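You operate a simulated robot arm through the tools that you are given. There is no shell and no other tool.

The job below is to be done with a simulated two-armed robot. You get a single attempt, and the scene is never put back.

Task
Put the green nozzle on the grey hose.
Fine: shut the air valve, vent till the gauge reads zero, push the green-banded coupling onto the nozzle, then open the valve. The air is 2 bar.

The check looks at the end state, three seconds after you hand in, the way a careful person would. Anything else that was tipped, shoved, dropped, spilled or broken makes it a failure.

Robot
Two 7-joint arms with fingered hands on one trunk that stands fixed in place. Base frame: the origin is at the foot of the trunk, x ahead of it, y to its left, z up; the work surface is at about z = 78. Units: cm, rad, N and s.
The left shoulder is at [4.6, 12.5, 115.1], the right one opposite. With the tool pointing down near the work surface each hand reaches from about 40 to 84 cm from the base axis, measured 20 degrees to its own side. Payload 4 kg a hand.
The tool frame of a hand sits at the grasp point between the pads (the TCP): z along the fingers, y along the line on which they close. The tips reach 2.9 cm beyond it. Largest opening 10 cm; the body of the gripper starts 3.4 cm behind the TCP. The gripper is a hand of 5 fingers: y runs from the thumb to the fingers, the wrist lies at [-1.5, -10.5, -17.7] in the tool frame, and closing takes about 1.5 s.
Orientation is that of the tool frame in the base frame, as [roll, pitch, yaw] about the fixed x, y, z axes, in that order (R = Rz(yaw) Ry(pitch) Rx(roll)). With the fingers straight down and the wrist toward the robot, the tool's x, y and z point along [0, 1, 0], [1, 0, 0] and [0, 0, -1] of the base frame.

Tools
- The arms move only by the tool move_arm. It takes "left_targets", "right_targets" or both (then of equal length, played together; a hand with none holds still); each is a list of rows, each a list of 7 numbers: the shift along the base's x, y, z in cm, then the turn, a rotation vector about the base's x, y, z in rad, then the gripper command, from -1 (shut) to 1 (fully open), values between in proportion. In form: [[tx, ty, tz, wx, wy, wz, claw], ...]. A call has 1 to 20 rows; each row is the pose to reach, as a shift and turn from the pose commanded when the call began. Rows are played at 5 a second. More than 5 cm and 0.15 rad between two rows, or a gripper value outside its range, and nothing of the call is played. Where a pose cannot be reached the arm comes as near as it can. A force on the tool above 80 N (or 10 N above the force at the start of the call, whichever is more), or a blocked arm, ends the call early, and 0.2 s more pass. Each finger travels about 4.5 cm/s and halts on what it meets, pressing with about 24 N; the grip force reading is that of the motor and also rises with nothing between the fingers. The clock runs only during rows and for 0.2 s after the last one: add rows that repeat a pose to give the fingers time. It gives the time, the measured TCP pose, the force on the tool (base axes), the opening and the grip force at its end, in the units of the frame above (readings bear some noise), with the torque about the TCP (base axes, N m) and any sound that the robot's microphone picked up.
- Cameras (640 x 400 px; columns grow to the right, rows downward): "scene" is now at [12.85, 5.28, 127.86]; the picture's right is [0.59, -0.81, -0.00], its down [-0.48, -0.35, -0.81] and it looks along [0.65, 0.47, -0.59] (base axes); focal length 251 px, centre (320, 200). "left" rides on the left gripper at [-6.6, -8.6, -12.1] in its tool frame; the picture's right is [-0.76, -0.31, 0.58], its down [0.59, -0.70, 0.40] and it looks along [0.28, 0.64, 0.71] (tool axes); focal length 247 px, centre (320, 200). "right" rides on the right gripper at [6.6, -8.6, -12.1] in its tool frame; the picture's right is [-0.76, 0.31, -0.58], its down [-0.59, -0.70, 0.40] and it looks along [-0.28, 0.64, 0.71] (tool axes); focal length 247 px, centre (320, 200). There is no depth. A picture from a camera that has moved, and an enlarged one, comes with that camera's place and axes in the base frame and with its lens.
- capture(camera): a new picture of that camera. The clock stands still meanwhile.
- lift_body(by): slides the trunk up (or, below 0, down) by that many cm; the arms and the scene camera ride with it, the base frame stays. It gives what a move gives, with no picture.
- preshape(shape, hand): the hand has 5 fingers and takes this shape, open, in about a second: jaw (thumb against the fingers, like two jaws); tri (thumb and two fingers); tip (a fingertip pinch); poke (one finger out to press); point (the index stretched); flat (the hand flat); cup (the hand cupped); fist (a fist). The gripper value then closes the fingers along that shape, each until it touches; the sizes above hold for jaw. It gives what a move gives, with no picture.
- aim_head(pan, tilt): turns the head with the scene camera to pan (to the left, within 1.396 rad either way) and tilt (down, from -0.506 to 1.204), counted from straight ahead of the robot. It gives what a move gives.
- close_up(camera, box): a new picture of the part [left, top, right, bottom] of that camera's present view, enlarged. The clock stands still meanwhile.
- close_job(): hands the job in; it is judged then, once.

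Nothing tells you positions but the pictures and the camera data. Unless the task says otherwise, let go and move clear before handing in.

The tools are called after ">>>" as name(argument=value, ...) on one line, values as JSON. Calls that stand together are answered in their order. move_arm: Moves the arms, as the interface text tells. Its arguments: {"type":"object","properties":{"left_targets":{"type":"array","items":{"type":"array","items":{"type":"number"}}},"right_targets":{"type":"array","items":{"type":"array","items":{"type":"number"}}}},"required":[]} The other tools are called the same way: lift_body (by) slides the trunk up or down; preshape (shape, hand) gives the hand a shape; aim_head (pan, tilt) turns the head that bears the scene camera; capture (camera) takes a picture; close_up (camera, box) takes an enlarged picture of a part of a camera's view; close_job () hands the job in.

At the start:

```text
time: 0.0
left_ee_pos: [41.19, 48.83, 113.87]
left_tool_rot: [3.141, 0.001, 1.572]
left_contact_force: [-0.2, -0.4, 1.1]
left_torque: [-0.02, 0.0, 0.02]
left_grip_width: 9.98
left_grasp_force: 0.1
left_shape: jaw
right_ee_pos: [62.14, 2.09, 111.87]
right_tool_rot: [-3.14, -0.001, 1.569]
right_contact_force: [0.2, 0.6, 0.2]
right_torque: [0.0, 0.04, -0.02]
right_grip_width: 10.0
right_grasp_force: 0.2
right_shape: jaw
trunk travel left (down, up): [-35.0, 39.7]
head pan, tilt: [0.628, 0.634]
```

scene: 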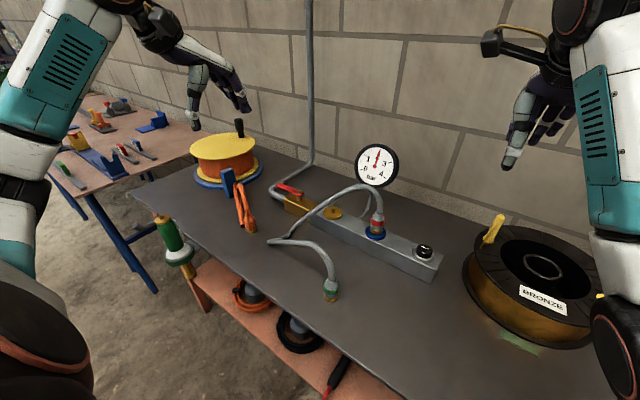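
right: 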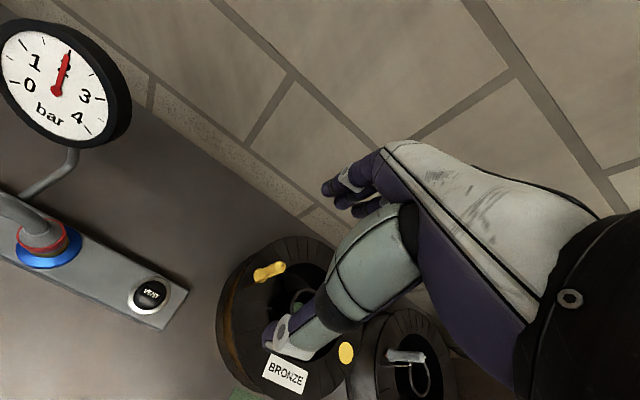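
left: 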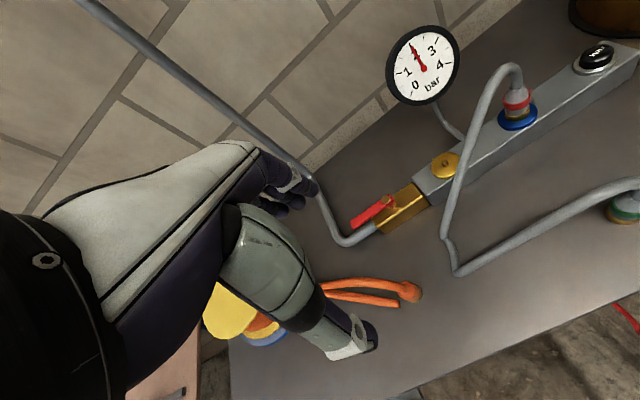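

I see a bench with a manifold: a brass valve with a red lever, a gauge at about 2 bar, a VENT button at the right end, and a grey hose whose green-banded free end lies at the bench's front. There's a green nozzle hanging at the left bench edge. I'll look closer before moving.

>>> close_up(camera="scene", box=[240, 140, 460, 310])

>>> close_up(camera="scene", box=[120, 110, 300, 290])

>>> close_up(camera="left", box=[300, 130, 640, 340])

>>> close_up(camera="scene", box=[420, 200, 640, 370])

```text
2.35 times, centred on (350, 225) of scene
camera zoom: at [12.85, 5.28, 127.86], right [0.59, -0.81, 0.0], down [-0.48, -0.35, -0.81], along [0.65, 0.47, -0.59], focal length 591 px, centre (249, 141)
```

zoom: 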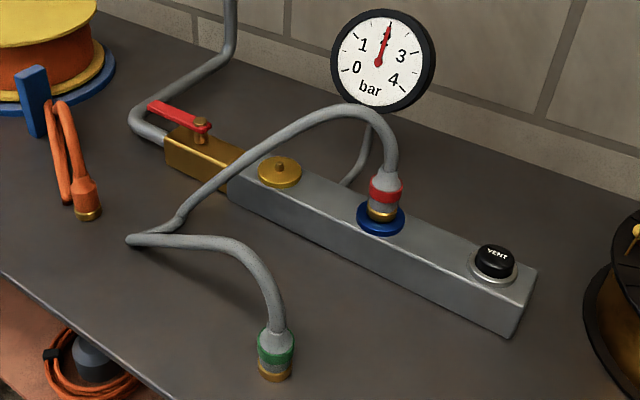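

```text
2.22 times, centred on (210, 200) of scene
camera zoom: at [12.85, 5.28, 127.86], right [0.59, -0.81, 0.0], down [-0.48, -0.35, -0.81], along [0.65, 0.47, -0.59], focal length 558 px, centre (564, 200)
```

zoom: 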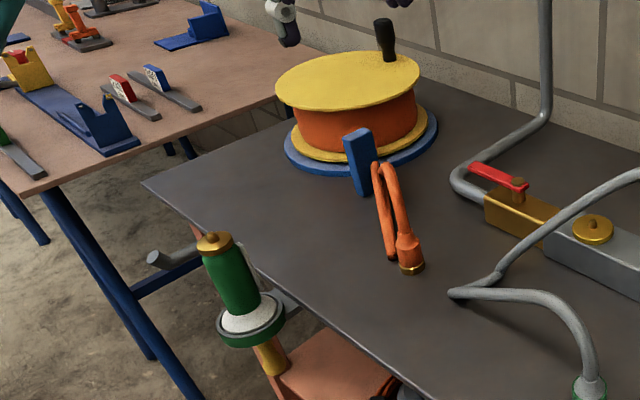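

```text
1.88 times, centred on (470, 235) of left
camera zoom: at [32.47, 42.28, 125.94], right [-0.31, -0.76, -0.58], down [-0.7, 0.59, -0.4], along [0.64, 0.28, -0.71], focal length 465 px, centre (38, 134)
```

zoom: 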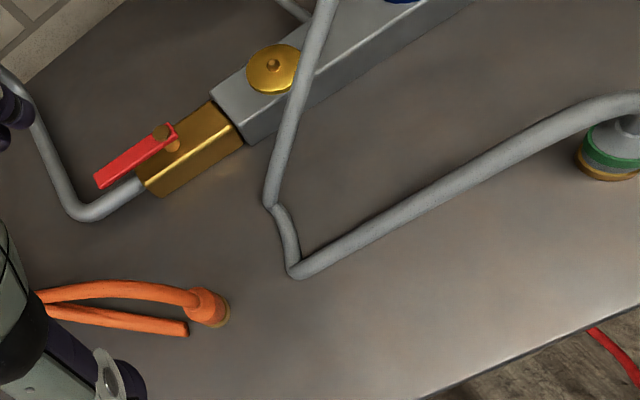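

```text
2.35 times, centred on (530, 285) of scene
camera zoom: at [12.85, 5.28, 127.86], right [0.59, -0.81, 0.0], down [-0.48, -0.35, -0.81], along [0.65, 0.47, -0.59], focal length 591 px, centre (-174, 0)
```

zoom: 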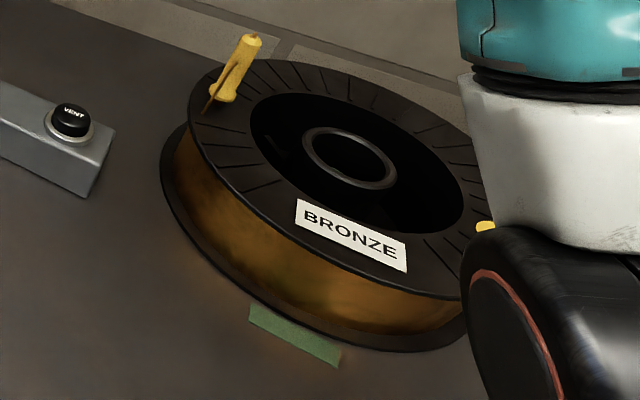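

I want better views of the green object at the bench's left edge, of the side table, and of the rest of the room. Turning the head first.

>>> aim_head(pan=1.1, tilt=0.65)

>>> capture(camera="scene")

>>> close_up(camera="scene", box=[220, 100, 480, 300])

```text
time: 0.9
left_ee_pos: [41.17, 48.86, 113.92]
left_tool_rot: [3.141, 0.0, 1.571]
left_contact_force: [-0.1, 0.6, 1.1]
left_torque: [-0.02, -0.01, 0.01]
left_grip_width: 9.96
left_grasp_force: 0.0
left_shape: jaw
right_ee_pos: [62.09, 2.13, 111.75]
right_tool_rot: [-3.14, 0.0, 1.571]
right_contact_force: [-0.3, -0.5, -0.4]
right_torque: [-0.01, -0.01, -0.01]
right_grip_width: 9.98
right_grasp_force: 0.1
right_shape: jaw
trunk travel left (down, up): [-35.0, 39.7]
head pan, tilt: [1.1, 0.649]
```

```text
taken
camera scene: at [9.74, 7.88, 127.72], right [0.89, -0.45, 0.0], down [-0.28, -0.54, -0.8], along [0.36, 0.71, -0.6], focal length 251 px, centre (320, 200)
```

scene: 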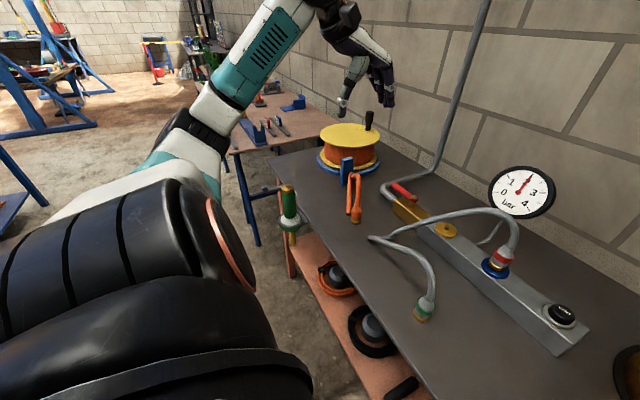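

```text
2.00 times, centred on (350, 200) of scene
camera zoom: at [9.74, 7.88, 127.72], right [0.89, -0.45, 0.0], down [-0.28, -0.54, -0.8], along [0.36, 0.71, -0.6], focal length 502 px, centre (260, 200)
```

zoom: 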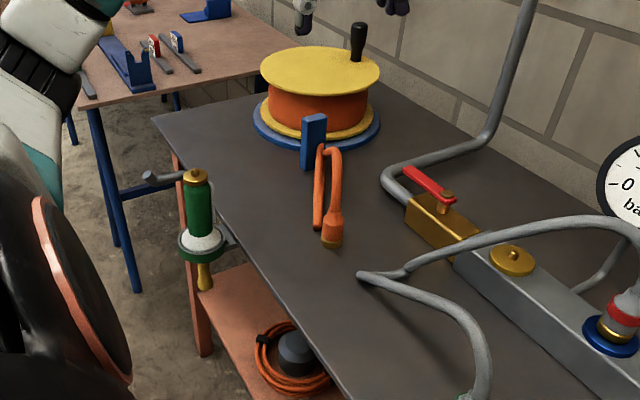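

The nozzle stands in a ring holder at the bench's left edge with its brass plug up, so the coupling can be pushed down onto it. I'm inspecting the valve lever and the nozzle more closely before touching anything.

>>> close_up(camera="left", box=[330, 170, 450, 245])

>>> close_up(camera="scene", box=[370, 160, 480, 250])

>>> close_up(camera="scene", box=[240, 160, 340, 260])

```text
5.33 times, centred on (390, 208) of left
camera zoom: at [32.47, 42.28, 125.94], right [-0.31, -0.76, -0.58], down [-0.7, 0.59, -0.4], along [0.64, 0.28, -0.71], focal length 1317 px, centre (-53, 160)
```

zoom: 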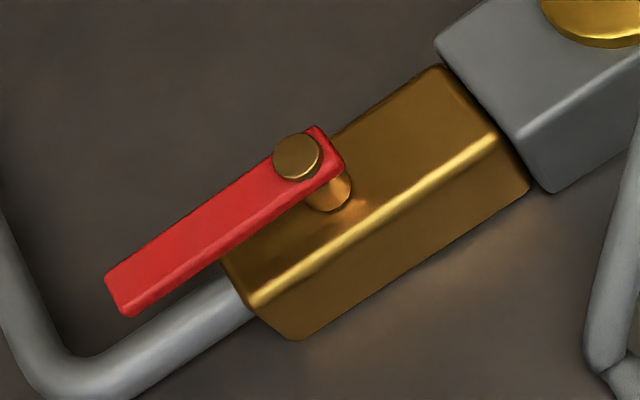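

```text
4.44 times, centred on (425, 205) of scene
camera zoom: at [9.74, 7.88, 127.72], right [0.89, -0.45, 0.0], down [-0.28, -0.54, -0.8], along [0.36, 0.71, -0.6], focal length 1116 px, centre (-147, 178)
```

zoom: 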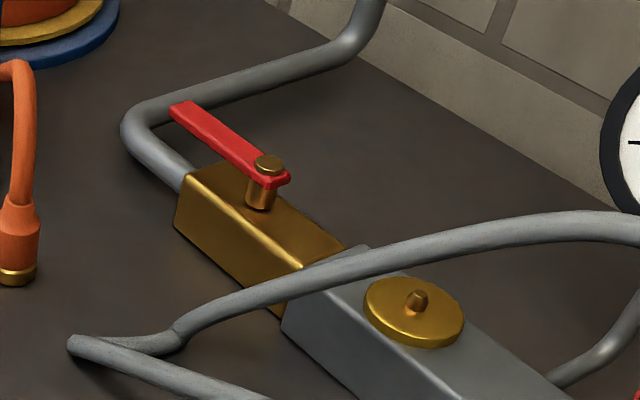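

```text
4.00 times, centred on (290, 210) of scene
camera zoom: at [9.74, 7.88, 127.72], right [0.89, -0.45, 0.0], down [-0.28, -0.54, -0.8], along [0.36, 0.71, -0.6], focal length 1005 px, centre (440, 160)
```

zoom: 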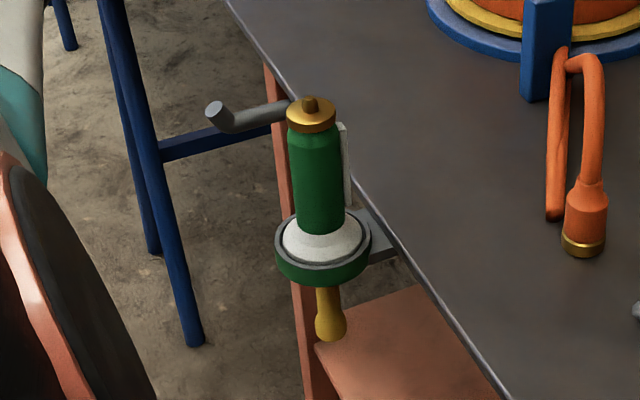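

The lever points along +y from a pivot near (57.5, 45.7), top about z 87, in line with the pipe and so open. I'll close the left fingers and bring them down beside the lever on the robot's side, stopping above it to check.

>>> move_arm(left_targets=[[0, 0, 0, 0, 0, 0, -1], [0, 0, 0, 0, 0, 0, -1], [1, 0.5, -3, 0, 0, 0, -1], [3, 1, -6, 0, 0, 0, -1], [5, 1.5, -9, 0, 0, 0, -1], [7, 2, -12, 0, 0, 0, -1], [9, 2.5, -15, 0, 0, 0, -1], [11, 2.7, -18, 0, 0, 0, -1], [13, 2.9, -20, 0, 0, 0, -1], [13.1, 2.9, -21.9, 0, 0, 0, -1], [13.1, 2.9, -21.9, 0, 0, 0, -1]])

>>> capture(camera="left")

>>> aim_head(pan=0.75, tilt=0.55)

>>> capture(camera="scene")

```text
time: 3.3
left_ee_pos: [54.25, 51.6, 91.83]
left_tool_rot: [3.14, -0.001, 1.572]
left_contact_force: [0.2, 0.3, -0.5]
left_torque: [0.02, 0.0, 0.0]
left_grip_width: 0.0
left_grasp_force: 23.9
left_shape: jaw
right_ee_pos: [62.15, 2.19, 111.83]
right_tool_rot: [-3.141, 0.0, 1.571]
right_contact_force: [-0.8, 1.1, -0.3]
right_torque: [0.0, -0.01, -0.01]
right_grip_width: 9.98
right_grasp_force: 0.1
right_shape: jaw
trunk travel left (down, up): [-35.0, 39.7]
head pan, tilt: [1.1, 0.649]
```

```text
taken
camera left: at [45.66, 45.07, 103.9], right [-0.31, -0.76, -0.58], down [-0.7, 0.59, -0.4], along [0.64, 0.28, -0.71], focal length 247 px, centre (320, 200)
```

left: 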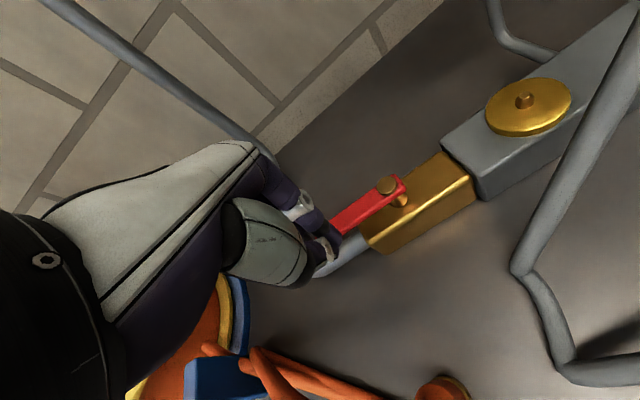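

```text
time: 4.1
left_ee_pos: [54.35, 51.62, 91.86]
left_tool_rot: [-3.141, 0.0, 1.571]
left_contact_force: [-0.1, -0.1, -0.5]
left_torque: [0.01, 0.02, 0.01]
left_grip_width: 0.01
left_grasp_force: 23.8
left_shape: jaw
right_ee_pos: [62.09, 2.16, 111.86]
right_tool_rot: [-3.141, 0.0, 1.571]
right_contact_force: [-0.7, 0.3, -0.1]
right_torque: [-0.02, -0.04, 0.01]
right_grip_width: 9.98
right_grasp_force: 0.1
right_shape: jaw
trunk travel left (down, up): [-35.0, 39.7]
head pan, tilt: [0.75, 0.55]
```

```text
taken
camera scene: at [12.36, 6.28, 128.6], right [0.68, -0.73, 0.0], down [-0.38, -0.36, -0.85], along [0.62, 0.58, -0.52], focal length 251 px, centre (320, 200)
```

scene: 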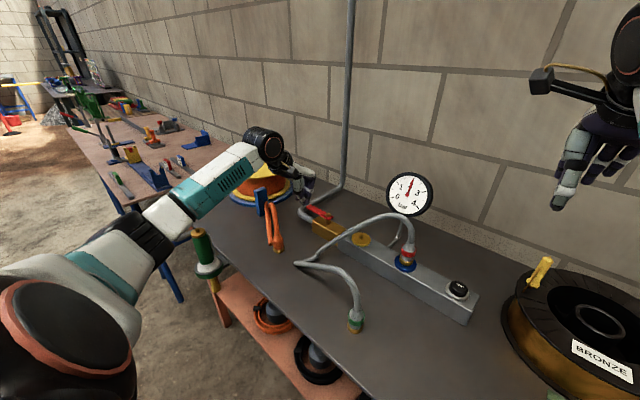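

>>> close_up(camera="scene", box=[230, 120, 390, 260])

>>> close_up(camera="left", box=[200, 130, 480, 310])

```text
2.86 times, centred on (310, 190) of scene
camera zoom: at [12.36, 6.28, 128.6], right [0.68, -0.73, 0.0], down [-0.38, -0.36, -0.85], along [0.62, 0.58, -0.52], focal length 718 px, centre (349, 229)
```

zoom: 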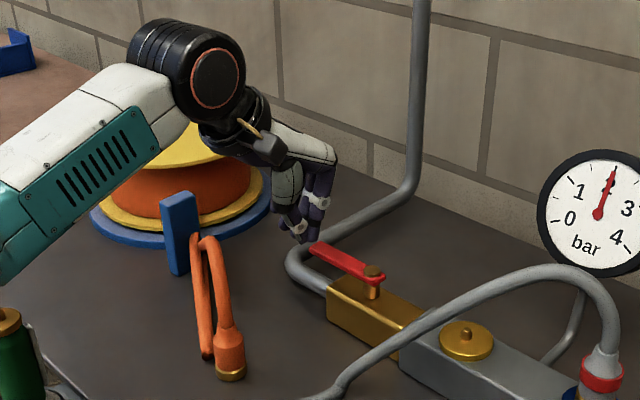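

```text
2.22 times, centred on (340, 220) of left
camera zoom: at [45.65, 45.08, 103.92], right [-0.31, -0.76, -0.58], down [-0.7, 0.59, -0.4], along [0.64, 0.28, -0.71], focal length 549 px, centre (276, 156)
```

zoom: 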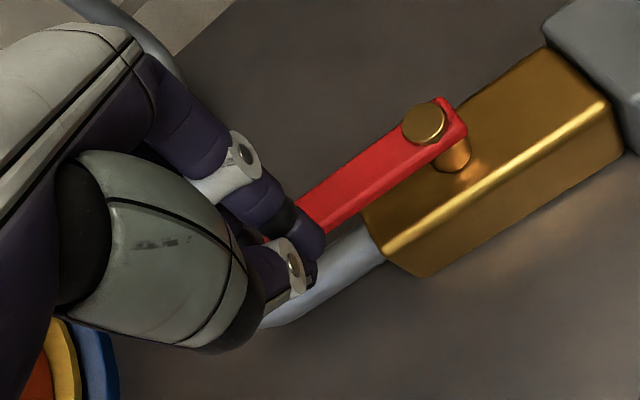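

The closed fingertips are above and just on the robot's side of the lever tip. I'll lower about 5 cm and nudge gently toward +x (clockwise) to see whether it turns.

>>> move_arm(left_targets=[[-0.3, 0, -2, 0, 0, 0, -1], [-0.3, 0, -4, 0, 0, 0, -1], [-0.3, 0, -5.5, 0, 0, 0, -1], [0.5, 0, -5.5, 0, 0, 0, -1], [1.2, 0, -5.5, 0, 0, 0, -1], [1.9, 0, -5.5, 0, 0, 0, -1], [2.5, 0, -5.5, 0, 0, 0, -1], [2.5, 0, -5.5, 0, 0, 0, -1]])

>>> close_up(camera="left", box=[200, 130, 480, 310])

>>> close_up(camera="scene", box=[230, 120, 390, 260])

```text
time: 5.9
left_ee_pos: [56.43, 51.73, 86.73]
left_tool_rot: [3.139, -0.001, 1.574]
left_contact_force: [-23.2, 1.9, 10.2]
left_torque: [0.08, 0.13, 0.11]
left_grip_width: 0.0
left_grasp_force: 23.8
left_shape: jaw
right_ee_pos: [61.86, 2.06, 111.99]
right_tool_rot: [3.141, 0.0, 1.571]
right_contact_force: [-0.8, 0.8, 0.3]
right_torque: [-0.01, -0.05, -0.01]
right_grip_width: 9.96
right_grasp_force: 0.0
right_shape: jaw
trunk travel left (down, up): [-35.0, 39.7]
head pan, tilt: [0.75, 0.55]
```

```text
2.22 times, centred on (340, 220) of left
camera zoom: at [47.75, 45.21, 98.78], right [-0.3, -0.76, -0.58], down [-0.7, 0.59, -0.4], along [0.64, 0.29, -0.71], focal length 549 px, centre (276, 156)
```

zoom: 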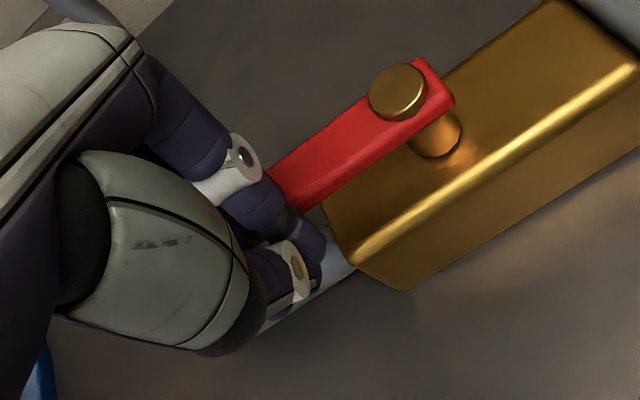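

```text
2.86 times, centred on (310, 190) of scene
camera zoom: at [11.98, 6.22, 128.66], right [0.68, -0.73, 0.0], down [-0.38, -0.36, -0.85], along [0.62, 0.58, -0.52], focal length 718 px, centre (349, 229)
```

zoom: 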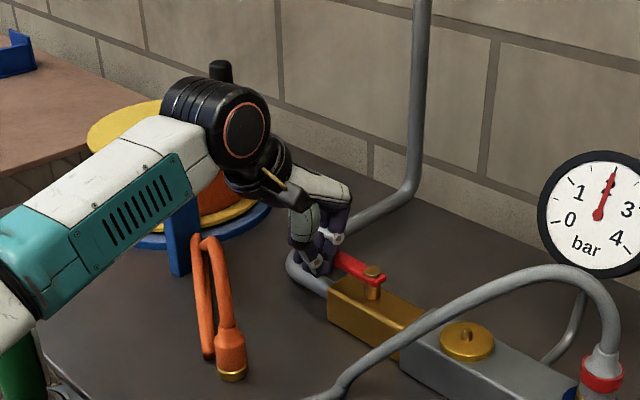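

The lever resists at about 23 N with no visible rotation, so this may be the stop. I'll back off, go over to the far side and try the other direction before pushing harder.

>>> move_arm(left_targets=[[-1.5, 0, 0, 0, 0, 0, -1], [-1.5, 0, 3.5, 0, 0, 0, -1], [-0.5, 0, 5, 0, 0, 0, -1], [2, 0, 5, 0, 0, 0, -1], [4.8, 0, 5, 0, 0, 0, -1], [4.8, 0, 2.5, 0, 0, 0, -1], [4.8, 0, 0, 0, 0, 0, -1], [4.8, 0, 0, 0, 0, 0, -1]])

>>> close_up(camera="left", box=[200, 130, 480, 310])

>>> close_up(camera="scene", box=[230, 120, 390, 260])

```text
time: 7.7
left_ee_pos: [61.49, 51.75, 86.66]
left_tool_rot: [3.141, -0.001, 1.571]
left_contact_force: [-0.3, 0.1, -0.4]
left_torque: [0.01, -0.01, 0.0]
left_grip_width: 0.0
left_grasp_force: 24.3
left_shape: jaw
right_ee_pos: [62.09, 2.16, 111.88]
right_tool_rot: [3.142, 0.001, 1.571]
right_contact_force: [0.5, -0.6, 0.1]
right_torque: [0.0, 0.02, -0.04]
right_grip_width: 9.99
right_grasp_force: 0.1
right_shape: jaw
trunk travel left (down, up): [-35.0, 39.7]
head pan, tilt: [0.75, 0.55]
```

```text
2.22 times, centred on (340, 220) of left
camera zoom: at [52.88, 45.17, 98.69], right [-0.31, -0.76, -0.58], down [-0.7, 0.59, -0.4], along [0.64, 0.28, -0.71], focal length 549 px, centre (276, 156)
```

zoom: 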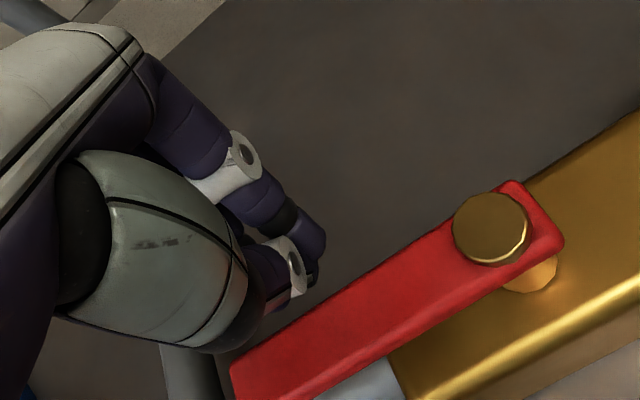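

```text
2.86 times, centred on (310, 190) of scene
camera zoom: at [12.36, 6.27, 128.61], right [0.68, -0.73, 0.0], down [-0.38, -0.36, -0.85], along [0.62, 0.58, -0.52], focal length 718 px, centre (349, 229)
```

zoom: 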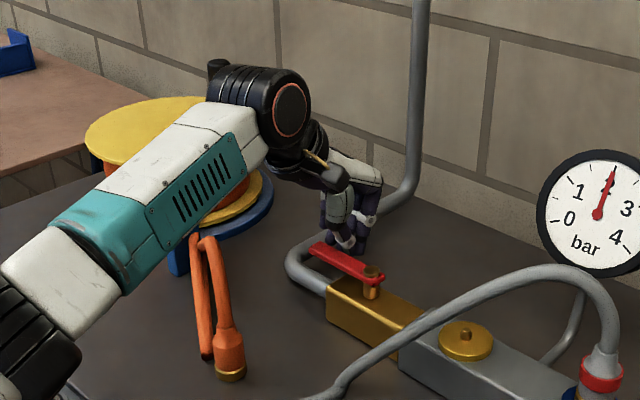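

The fingertips are now behind the lever. I'll pull gently toward the robot by a small amount and read the force.

>>> move_arm(left_targets=[[-0.8, 0, 0, 0, 0, 0, -1], [-1.6, 0, 0, 0, 0, 0, -1], [-2.4, 0, 0, 0, 0, 0, -1], [-3.2, 0, 0, 0, 0, 0, -1], [-3.2, 0, 0, 0, 0, 0, -1]])

>>> close_up(camera="left", box=[200, 130, 480, 310])

>>> close_up(camera="scene", box=[230, 120, 390, 260])

```text
time: 8.9
left_ee_pos: [58.33, 51.91, 86.41]
left_tool_rot: [-3.14, 0.001, 1.571]
left_contact_force: [1.4, 1.1, 2.5]
left_torque: [0.01, 0.04, 0.0]
left_grip_width: 0.0
left_grasp_force: 24.1
left_shape: jaw
right_ee_pos: [62.13, 2.23, 111.77]
right_tool_rot: [3.141, 0.002, 1.571]
right_contact_force: [-0.7, 0.3, -0.4]
right_torque: [0.01, 0.01, -0.01]
right_grip_width: 9.96
right_grasp_force: 0.2
right_shape: jaw
trunk travel left (down, up): [-35.0, 39.7]
head pan, tilt: [0.75, 0.55]
```

```text
2.22 times, centred on (340, 220) of left
camera zoom: at [49.7, 45.3, 98.57], right [-0.31, -0.76, -0.58], down [-0.7, 0.59, -0.4], along [0.64, 0.28, -0.71], focal length 549 px, centre (276, 156)
```

zoom: 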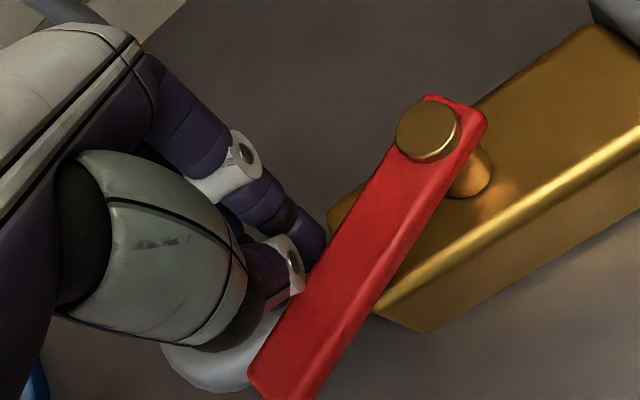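

```text
2.86 times, centred on (310, 190) of scene
camera zoom: at [12.35, 6.26, 128.6], right [0.68, -0.73, 0.0], down [-0.38, -0.36, -0.85], along [0.62, 0.58, -0.52], focal length 718 px, centre (349, 229)
```

zoom: 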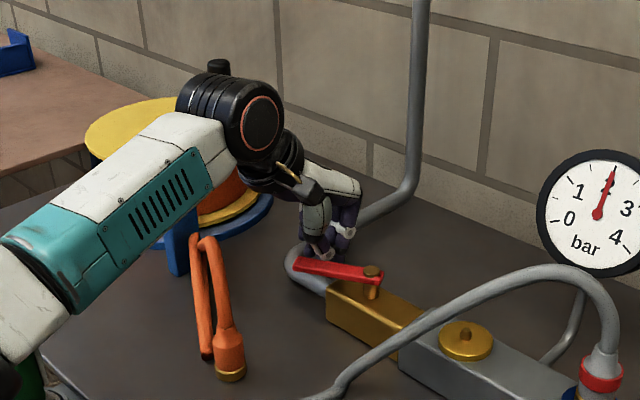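

It turns freely this way (toward the robot). I'll continue around the arc to the closed position.

>>> move_arm(left_targets=[[-1.0, 0.1, 0, 0, 0, 0, -1], [-1.9, 0, 0, 0, 0, 0, -1], [-3.0, -0.3, 0, 0, 0, 0, -1], [-4.2, -0.9, 0, 0, 0, 0, -1], [-5.0, -1.6, 0, 0, 0, 0, -1], [-5.8, -2.4, 0, 0, 0, 0, -1], [-6.3, -3.2, 0, 0, 0, 0, -1], [-6.6, -3.9, 0, 0, 0, 0, -1], [-6.6, -3.9, 0, 0, 0, 0, -1]])

>>> capture(camera="left")

>>> close_up(camera="scene", box=[230, 120, 390, 260])

```text
time: 10.9
left_ee_pos: [51.85, 48.09, 86.44]
left_tool_rot: [3.14, -0.003, 1.573]
left_contact_force: [4.8, 18.0, 3.0]
left_torque: [0.11, -0.07, 0.21]
left_grip_width: 0.0
left_grasp_force: 23.9
left_shape: jaw
right_ee_pos: [62.1, 2.39, 111.89]
right_tool_rot: [-3.141, 0.002, 1.572]
right_contact_force: [0.2, 0.4, 0.5]
right_torque: [0.02, 0.01, 0.05]
right_grip_width: 10.01
right_grasp_force: 0.0
right_shape: jaw
trunk travel left (down, up): [-35.0, 39.7]
head pan, tilt: [0.75, 0.55]
```

```text
taken
camera left: at [43.22, 41.54, 98.51], right [-0.3, -0.76, -0.58], down [-0.7, 0.59, -0.4], along [0.64, 0.29, -0.71], focal length 247 px, centre (320, 200)
```

left: 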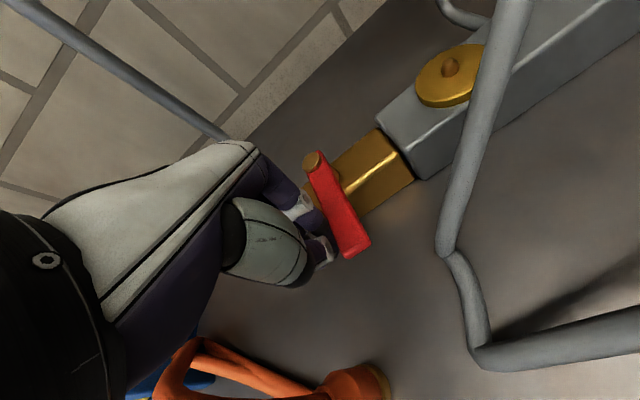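

```text
2.86 times, centred on (310, 190) of scene
camera zoom: at [12.39, 6.46, 128.6], right [0.68, -0.73, 0.0], down [-0.38, -0.36, -0.85], along [0.62, 0.58, -0.52], focal length 718 px, centre (349, 229)
```

zoom: 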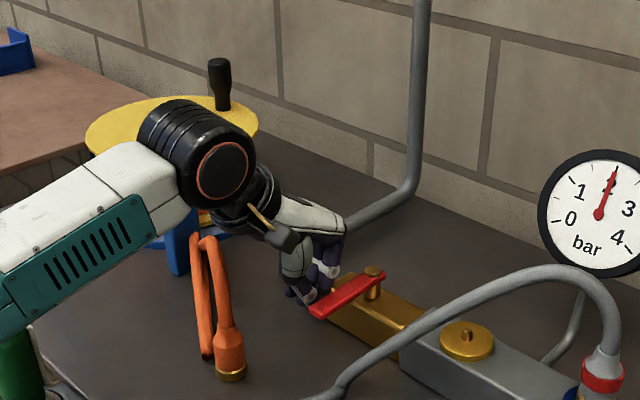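

The lever now lies across the pipe at its stop: closed. Next I'll back the left hand off and bring the closed right fingers above the VENT button at about (58.7, 9.1, 85).

>>> move_arm(left_targets=[[0, 1.5, 0, 0, 0, 0, -1], [0, 2.5, 2, 0, 0, 0, -1], [0, 3, 6, 0, 0, 0, -1], [-1, 3, 10, 0, 0, 0, -1], [-1, 3, 14, 0, 0, 0, -1], [-1, 3, 14, 0, 0, 0, -1], [-1, 3, 14, 0, 0, 0, -1], [-1, 3, 14, 0, 0, 0, -1]], right_targets=[[0, 0, 0, 0, 0, 0, -1], [-1, 2, -2, 0, 0, 0, -1], [-2, 4, -6, 0, 0, 0, -1], [-3, 6, -10, 0, 0, 0, -1], [-3.4, 6.9, -14, 0, 0, 0, -1], [-3.4, 6.9, -17, 0, 0, 0, -1], [-3.4, 6.9, -19.9, 0, 0, 0, -1], [-3.4, 6.9, -19.9, 0, 0, 0, -1]])

>>> aim_head(pan=0.45, tilt=0.6)

>>> capture(camera="scene")

>>> capture(camera="right")

>>> capture(camera="left")

```text
time: 12.7
left_ee_pos: [50.64, 50.63, 100.5]
left_tool_rot: [-3.139, 0.002, 1.572]
left_contact_force: [1.1, -0.2, 0.4]
left_torque: [-0.01, -0.02, -0.03]
left_grip_width: 0.0
left_grasp_force: 23.8
left_shape: jaw
right_ee_pos: [58.43, 9.29, 92.34]
right_tool_rot: [3.141, -0.002, 1.572]
right_contact_force: [0.0, -0.7, 0.1]
right_torque: [0.02, 0.01, 0.0]
right_grip_width: 0.0
right_grasp_force: 24.5
right_shape: jaw
trunk travel left (down, up): [-35.0, 39.7]
head pan, tilt: [0.75, 0.55]
```

```text
time: 13.5
left_ee_pos: [50.62, 50.76, 100.53]
left_tool_rot: [-3.141, 0.0, 1.571]
left_contact_force: [0.0, 0.3, 0.3]
left_torque: [0.02, -0.02, 0.01]
left_grip_width: 0.02
left_grasp_force: 24.0
left_shape: jaw
right_ee_pos: [58.41, 9.3, 92.31]
right_tool_rot: [-3.14, -0.001, 1.572]
right_contact_force: [0.0, -0.4, 0.1]
right_torque: [-0.02, 0.01, 0.03]
right_grip_width: 0.0
right_grasp_force: 23.8
right_shape: jaw
trunk travel left (down, up): [-35.0, 39.7]
head pan, tilt: [0.45, 0.6]
```

```text
taken
camera scene: at [13.74, 4.01, 128.15], right [0.44, -0.9, 0.0], down [-0.51, -0.25, -0.82], along [0.74, 0.36, -0.57], focal length 251 px, centre (320, 200)
```

scene: 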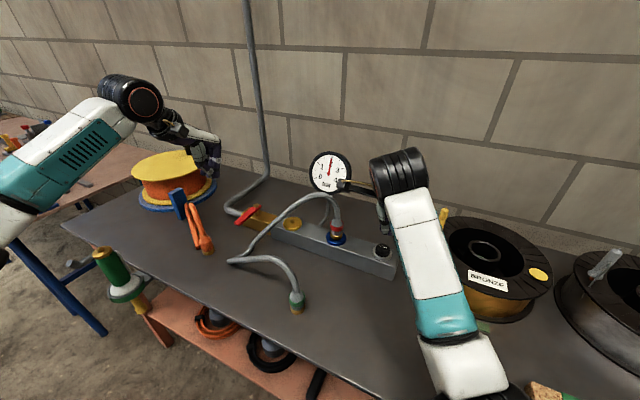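

```text
taken
camera right: at [50.03, 15.93, 104.36], right [0.31, -0.76, 0.58], down [-0.7, -0.59, -0.4], along [0.64, -0.28, -0.71], focal length 247 px, centre (320, 200)
```

right: 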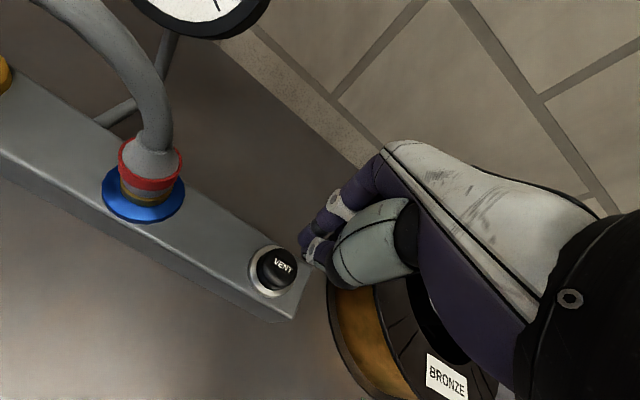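

```text
taken
camera left: at [41.99, 44.12, 112.53], right [-0.31, -0.76, -0.58], down [-0.7, 0.59, -0.4], along [0.64, 0.28, -0.71], focal length 247 px, centre (320, 200)
```

left: 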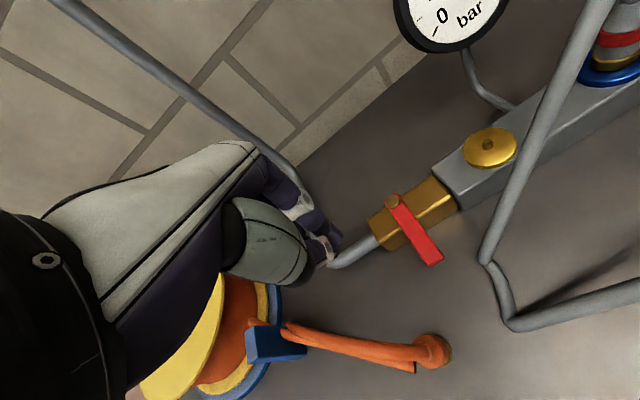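

The valve is visibly crosswise and the right fingertips are directly above VENT. I'll press down in small steps and hold.

>>> move_arm(right_targets=[[0.2, -0.2, -2, 0, 0, 0, -1], [0.2, -0.2, -3.5, 0, 0, 0, -1], [0.2, -0.2, -4.2, 0, 0, 0, -1], [0.2, -0.2, -4.6, 0, 0, 0, -1], [0.2, -0.2, -5, 0, 0, 0, -1], [0.2, -0.2, -5, 0, 0, 0, -1], [0.2, -0.2, -5, 0, 0, 0, -1], [0.2, -0.2, -5, 0, 0, 0, -1], [0.2, -0.2, -5, 0, 0, 0, -1]])

>>> close_up(camera="scene", box=[280, 130, 440, 280])

>>> close_up(camera="right", box=[180, 150, 420, 330])

```text
time: 15.5
left_ee_pos: [50.52, 50.64, 100.57]
left_tool_rot: [3.14, -0.001, 1.571]
left_contact_force: [-0.2, -0.9, -0.8]
left_torque: [0.05, 0.01, -0.01]
left_grip_width: 0.0
left_grasp_force: 23.8
left_shape: jaw
right_ee_pos: [58.73, 8.86, 87.48]
right_tool_rot: [3.133, -0.005, 1.573]
right_contact_force: [5.6, -0.2, 32.6]
right_torque: [-0.15, -0.2, 0.07]
right_grip_width: 0.0
right_grasp_force: 23.9
right_shape: jaw
trunk travel left (down, up): [-35.0, 39.7]
head pan, tilt: [0.45, 0.6]
heard: click
```

```text
2.67 times, centred on (360, 205) of scene
camera zoom: at [13.51, 3.95, 128.2], right [0.44, -0.9, 0.0], down [-0.51, -0.25, -0.83], along [0.74, 0.36, -0.56], focal length 670 px, centre (213, 187)
```

zoom: 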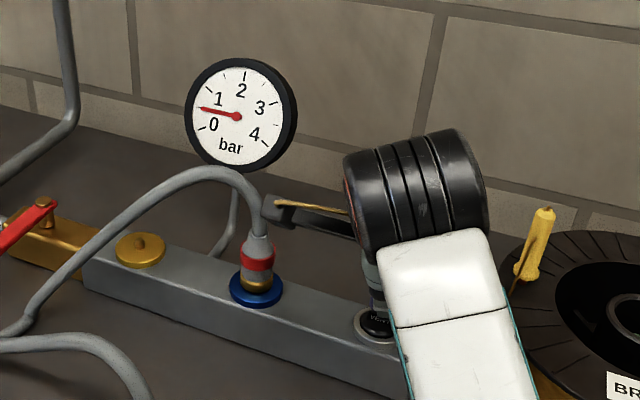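

```text
2.22 times, centred on (300, 240) of right
camera zoom: at [50.12, 15.46, 99.37], right [0.3, -0.76, 0.58], down [-0.7, -0.59, -0.41], along [0.65, -0.28, -0.71], focal length 549 px, centre (364, 111)
```

zoom: 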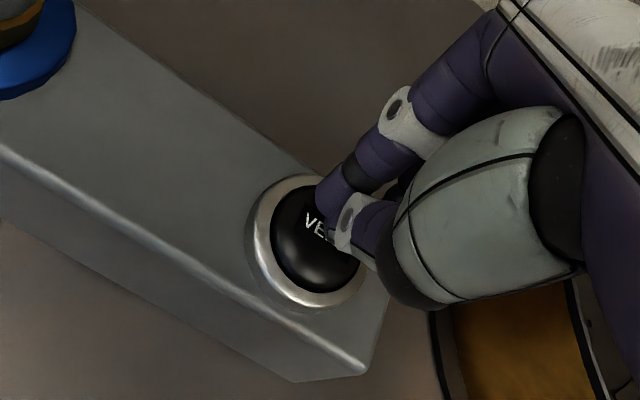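

Click heard, and the gauge is falling (about 0.7 bar). I'll keep the button held until it reads zero.

>>> move_arm(right_targets=[[0, 0, 0, 0, 0, 0, -1], [0, 0, 0, 0, 0, 0, -1], [0, 0, 0, 0, 0, 0, -1], [0, 0, 0, 0, 0, 0, -1], [0, 0, 0, 0, 0, 0, -1], [0, 0, 0, 0, 0, 0, -1], [0, 0, 0, 0, 0, 0, -1], [0, 0, 0, 0, 0, 0, -1], [0, 0, 0, 0, 0, 0, -1], [0, 0, 0, 0, 0, 0, -1], [0, 0, 0, 0, 0, 0, -1], [0, 0, 0, 0, 0, 0, -1], [0, 0, 0, 0, 0, 0, -1], [0, 0, 0, 0, 0, 0, -1], [0, 0, 0, 0, 0, 0, -1]])

>>> close_up(camera="scene", box=[280, 130, 440, 280])

```text
time: 18.7
left_ee_pos: [50.51, 50.58, 100.63]
left_tool_rot: [3.14, -0.001, 1.57]
left_contact_force: [0.5, 0.4, 1.0]
left_torque: [0.01, 0.0, 0.0]
left_grip_width: 0.04
left_grasp_force: 24.3
left_shape: jaw
right_ee_pos: [58.8, 8.85, 87.5]
right_tool_rot: [3.132, -0.001, 1.572]
right_contact_force: [2.9, 1.4, 34.0]
right_torque: [-0.07, -0.16, 0.07]
right_grip_width: 0.0
right_grasp_force: 24.5
right_shape: jaw
trunk travel left (down, up): [-35.0, 39.7]
head pan, tilt: [0.45, 0.6]
```

```text
2.67 times, centred on (360, 205) of scene
camera zoom: at [13.5, 3.98, 128.19], right [0.44, -0.9, 0.0], down [-0.51, -0.25, -0.83], along [0.74, 0.36, -0.56], focal length 670 px, centre (213, 187)
```

zoom: 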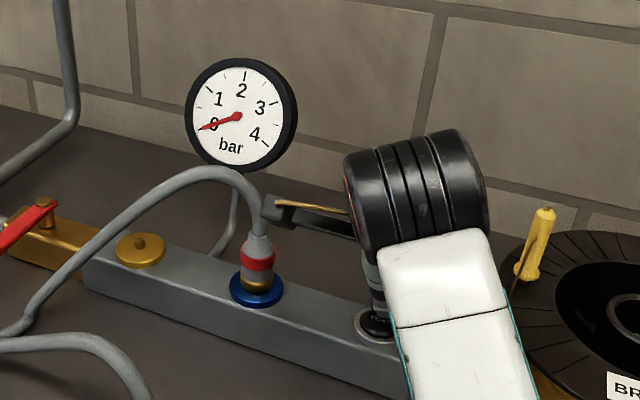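

The gauge reads zero. I'll release the button and lift the right hand away, while swinging the left hand to look at the nozzle.

>>> move_arm(right_targets=[[0, 0, 2, 0, 0, 0, -1], [0, 0, 5, 0, 0, 0, -1], [0, 0, 9, 0, 0, 0, -1], [1, -1, 13, 0, 0, 0, -1], [2, -3, 17, 0, 0, 0, -1], [3, -5, 21, 0, 0, 0, -1], [3, -6, 24, 0, 0, 0, -1], [3, -6, 24, 0, 0, 0, -1], [3, -6, 24, 0, 0, 0, -1], [3, -6, 24, 0, 0, 0, -1], [3, -6, 24, 0, 0, 0, -1]], left_targets=[[-1, 0, 1.5, 0, 0, 0.1, -1], [-4, 0, 3, 0, 0, 0.23, -1], [-7, 0, 4, 0, 0, 0.36, -1], [-10, 0, 5, 0, 0, 0.5, -1], [-13, 0, 6, 0, 0, 0.64, -1], [-16, 0, 6, 0, 0, 0.78, -1], [-19, 0, 6, 0, 0, 0.92, -1], [-22, 0, 6, 0, 0, 1.06, -1], [-24, 0, 6, 0, 0, 1.2, -1], [-24, 0, 6, 0, 0, 1.2, -1], [-24, 0, 6, 0, 0, 1.2, -1]])

>>> capture(camera="left")

>>> capture(camera="scene")

>>> capture(camera="right")

```text
time: 21.1
left_ee_pos: [26.83, 50.68, 106.26]
left_tool_rot: [-3.142, -0.003, 2.772]
left_contact_force: [0.4, 0.7, 0.4]
left_torque: [0.01, 0.03, 0.0]
left_grip_width: 0.0
left_grasp_force: 24.5
left_shape: jaw
right_ee_pos: [61.76, 2.64, 111.16]
right_tool_rot: [-3.141, 0.0, 1.57]
right_contact_force: [-0.6, -0.5, -0.2]
right_torque: [0.0, 0.0, -0.04]
right_grip_width: 0.0
right_grasp_force: 24.3
right_shape: jaw
trunk travel left (down, up): [-35.0, 39.7]
head pan, tilt: [0.45, 0.6]
```

```text
taken
camera left: at [29.69, 40.37, 118.45], right [0.59, -0.56, -0.58], down [-0.8, -0.44, -0.4], along [-0.03, 0.7, -0.71], focal length 247 px, centre (320, 200)
```

left: 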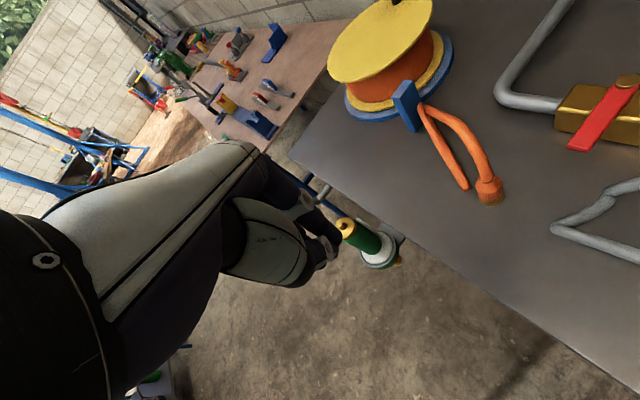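

```text
taken
camera scene: at [13.76, 3.99, 128.15], right [0.44, -0.9, 0.0], down [-0.51, -0.25, -0.82], along [0.74, 0.36, -0.57], focal length 251 px, centre (320, 200)
```

scene: 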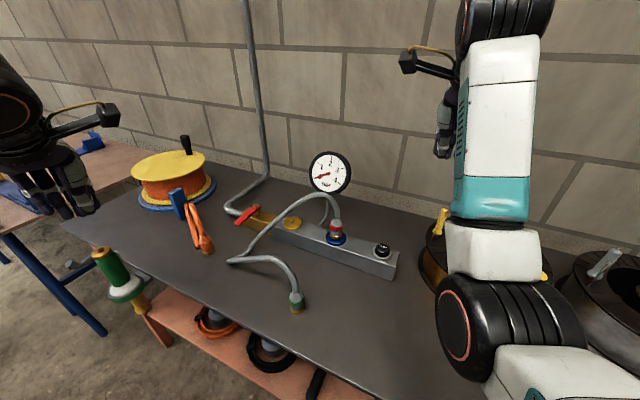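

```text
taken
camera right: at [53.26, 9.23, 123.17], right [0.31, -0.76, 0.58], down [-0.7, -0.59, -0.4], along [0.64, -0.28, -0.71], focal length 247 px, centre (320, 200)
```

right: 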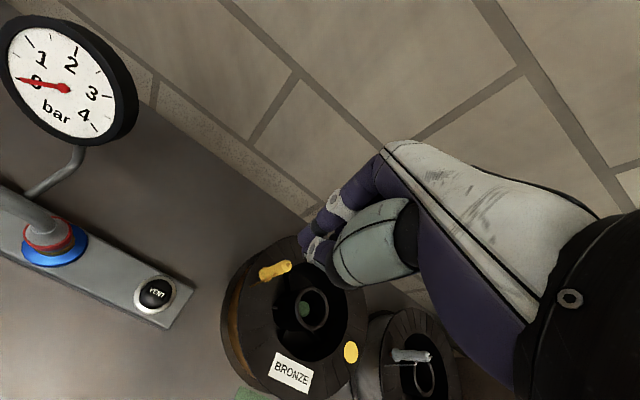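

The gauge stays at zero after release. Now close views of the nozzle from the left hand camera and of the coupling.

>>> close_up(camera="left", box=[300, 170, 440, 280])

>>> close_up(camera="scene", box=[70, 220, 170, 320])

>>> close_up(camera="scene", box=[220, 240, 340, 320])

```text
3.64 times, centred on (370, 225) of left
camera zoom: at [29.69, 40.37, 118.45], right [0.59, -0.56, -0.58], down [-0.8, -0.44, -0.4], along [-0.03, 0.7, -0.71], focal length 898 px, centre (138, 109)
```

zoom: 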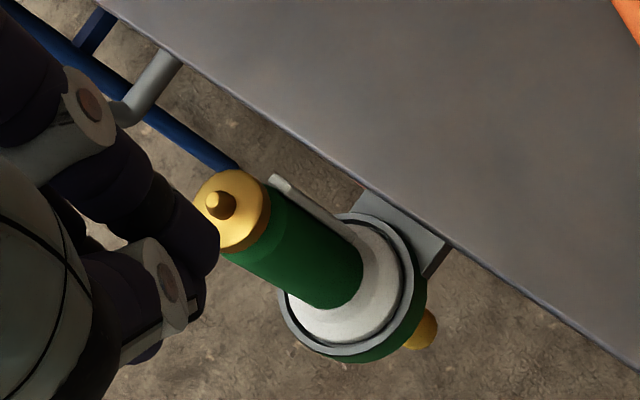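

```text
4.00 times, centred on (120, 270) of scene
camera zoom: at [13.76, 3.99, 128.15], right [0.44, -0.9, 0.0], down [-0.51, -0.25, -0.82], along [0.74, 0.36, -0.57], focal length 1005 px, centre (1120, -80)
```

zoom: 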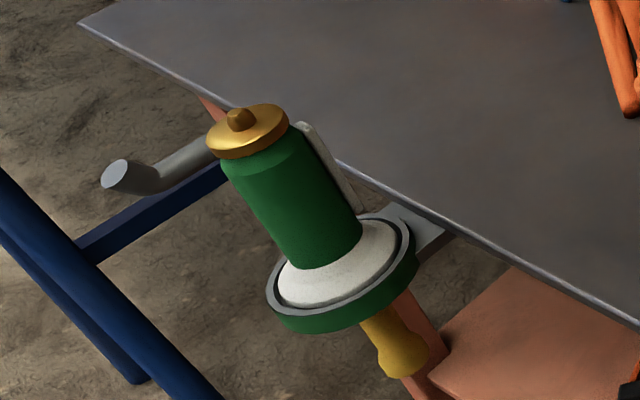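

```text
5.00 times, centred on (280, 280) of scene
camera zoom: at [13.76, 3.99, 128.15], right [0.44, -0.9, 0.0], down [-0.51, -0.25, -0.82], along [0.74, 0.36, -0.57], focal length 1256 px, centre (520, -200)
```

zoom: 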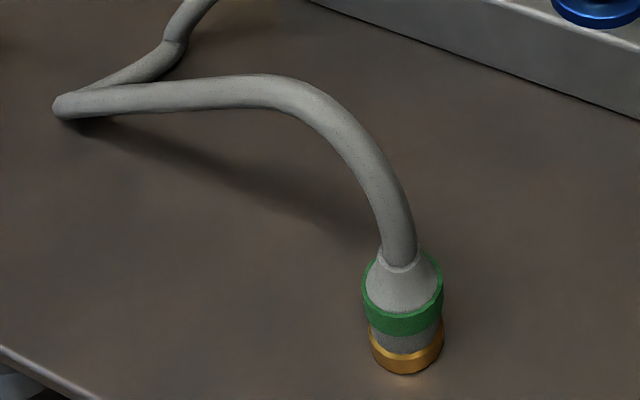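

The gauge holds at zero. The nozzle's pin is at about (27.4, 63.0, 88.5) pointing up, and the coupling stands upright at about (39.2, 21.7), band near z 82. I'll bring the left hand around to the −y side of the coupling, fingers tilted, so the palm stays clear of the hose leaving toward +y.

>>> move_arm(left_targets=[[1, -4, 0, 0, 0, -0.14, -1], [2, -8, 0, 0, 0, -0.28, -1], [3, -12, 0, 0, 0, -0.42, -1], [4, -16, 0, 0, 0, -0.56, -0.6], [5, -20, 0, 0, 0, -0.7, -0.2], [6, -24, 0, 0, 0, -0.84, 0], [7, -28, 0, 0, 0, -0.98, 0.2], [8, -32, -2, 0, 0, -1.1, 0.2], [10, -36, -3, 0, 0, -1.2, 0.2], [11, -38, -4, 0, 0, -1.2, 0.2], [11, -38, -4, 0, 0, -1.2, 0.2]])

>>> move_arm(left_targets=[[0, 0, 0, 0.14, 0, 0, 0.2], [0, 0, 0, 0.28, 0, 0, 0.2], [0, 0, 0, 0.42, 0, 0, 0.2], [0, 0, 0, 0.56, 0, 0, 0.2], [0, 0, 0, 0.7, 0, 0, 0.2], [0, 0, 0, 0.84, 0, 0, 0.2], [0, 0, 0, 0.95, 0, 0, 0.2], [0, 0, 0, 0.95, 0, 0, 0.2]])

>>> capture(camera="left")

>>> capture(camera="scene")

```text
time: 23.5
left_ee_pos: [39.94, 12.49, 103.45]
left_tool_rot: [-3.141, -0.001, 1.571]
left_contact_force: [-0.7, -0.2, -0.7]
left_torque: [0.0, 0.0, 0.0]
left_grip_width: 5.99
left_grasp_force: 0.1
left_shape: jaw
left hand out of reach, approached as far as the arm can: row 2, 3, 4, 5, 6, 7, 8, 9, 10, 11
right_ee_pos: [61.49, 2.76, 111.24]
right_tool_rot: [-3.141, 0.001, 1.572]
right_contact_force: [-1.1, -0.3, 0.5]
right_torque: [-0.02, -0.04, -0.04]
right_grip_width: 0.01
right_grasp_force: 23.9
right_shape: jaw
trunk travel left (down, up): [-35.0, 39.7]
head pan, tilt: [0.45, 0.6]
```

```text
time: 25.3
left_ee_pos: [42.25, 20.87, 104.89]
left_tool_rot: [-3.14, -0.949, 1.567]
left_contact_force: [0.0, 0.3, -0.5]
left_torque: [0.01, 0.02, 0.02]
left_grip_width: 5.98
left_grasp_force: 0.1
left_shape: jaw
left hand out of reach, approached as far as the arm can: row 4, 5, 6, 7, 8
right_ee_pos: [61.74, 2.51, 111.12]
right_tool_rot: [-3.141, 0.0, 1.571]
right_contact_force: [0.8, -0.2, 0.2]
right_torque: [0.0, 0.0, 0.02]
right_grip_width: 0.01
right_grasp_force: 23.7
right_shape: jaw
trunk travel left (down, up): [-35.0, 39.7]
head pan, tilt: [0.45, 0.6]
```

```text
taken
camera left: at [33.54, 7.17, 106.6], right [-0.31, 0.03, -0.95], down [-0.7, 0.67, 0.25], along [0.64, 0.74, -0.19], focal length 247 px, centre (320, 200)
```

left: 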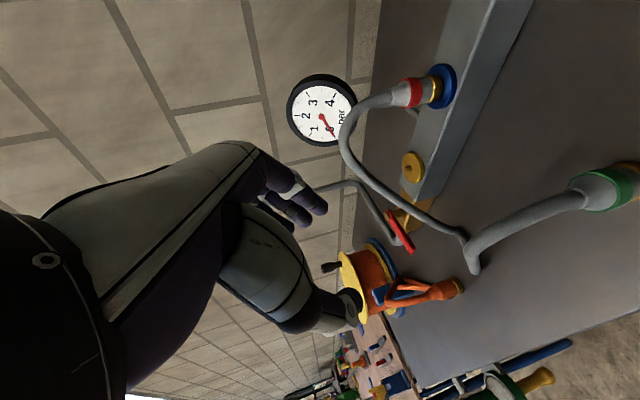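

```text
taken
camera scene: at [13.76, 3.97, 128.15], right [0.44, -0.9, 0.0], down [-0.51, -0.25, -0.82], along [0.74, 0.36, -0.57], focal length 251 px, centre (320, 200)
```

scene: 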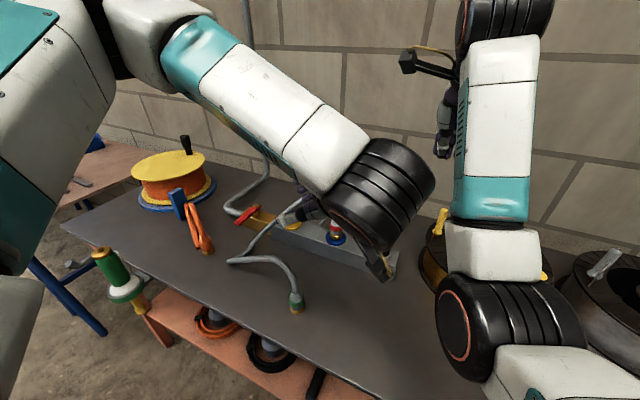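

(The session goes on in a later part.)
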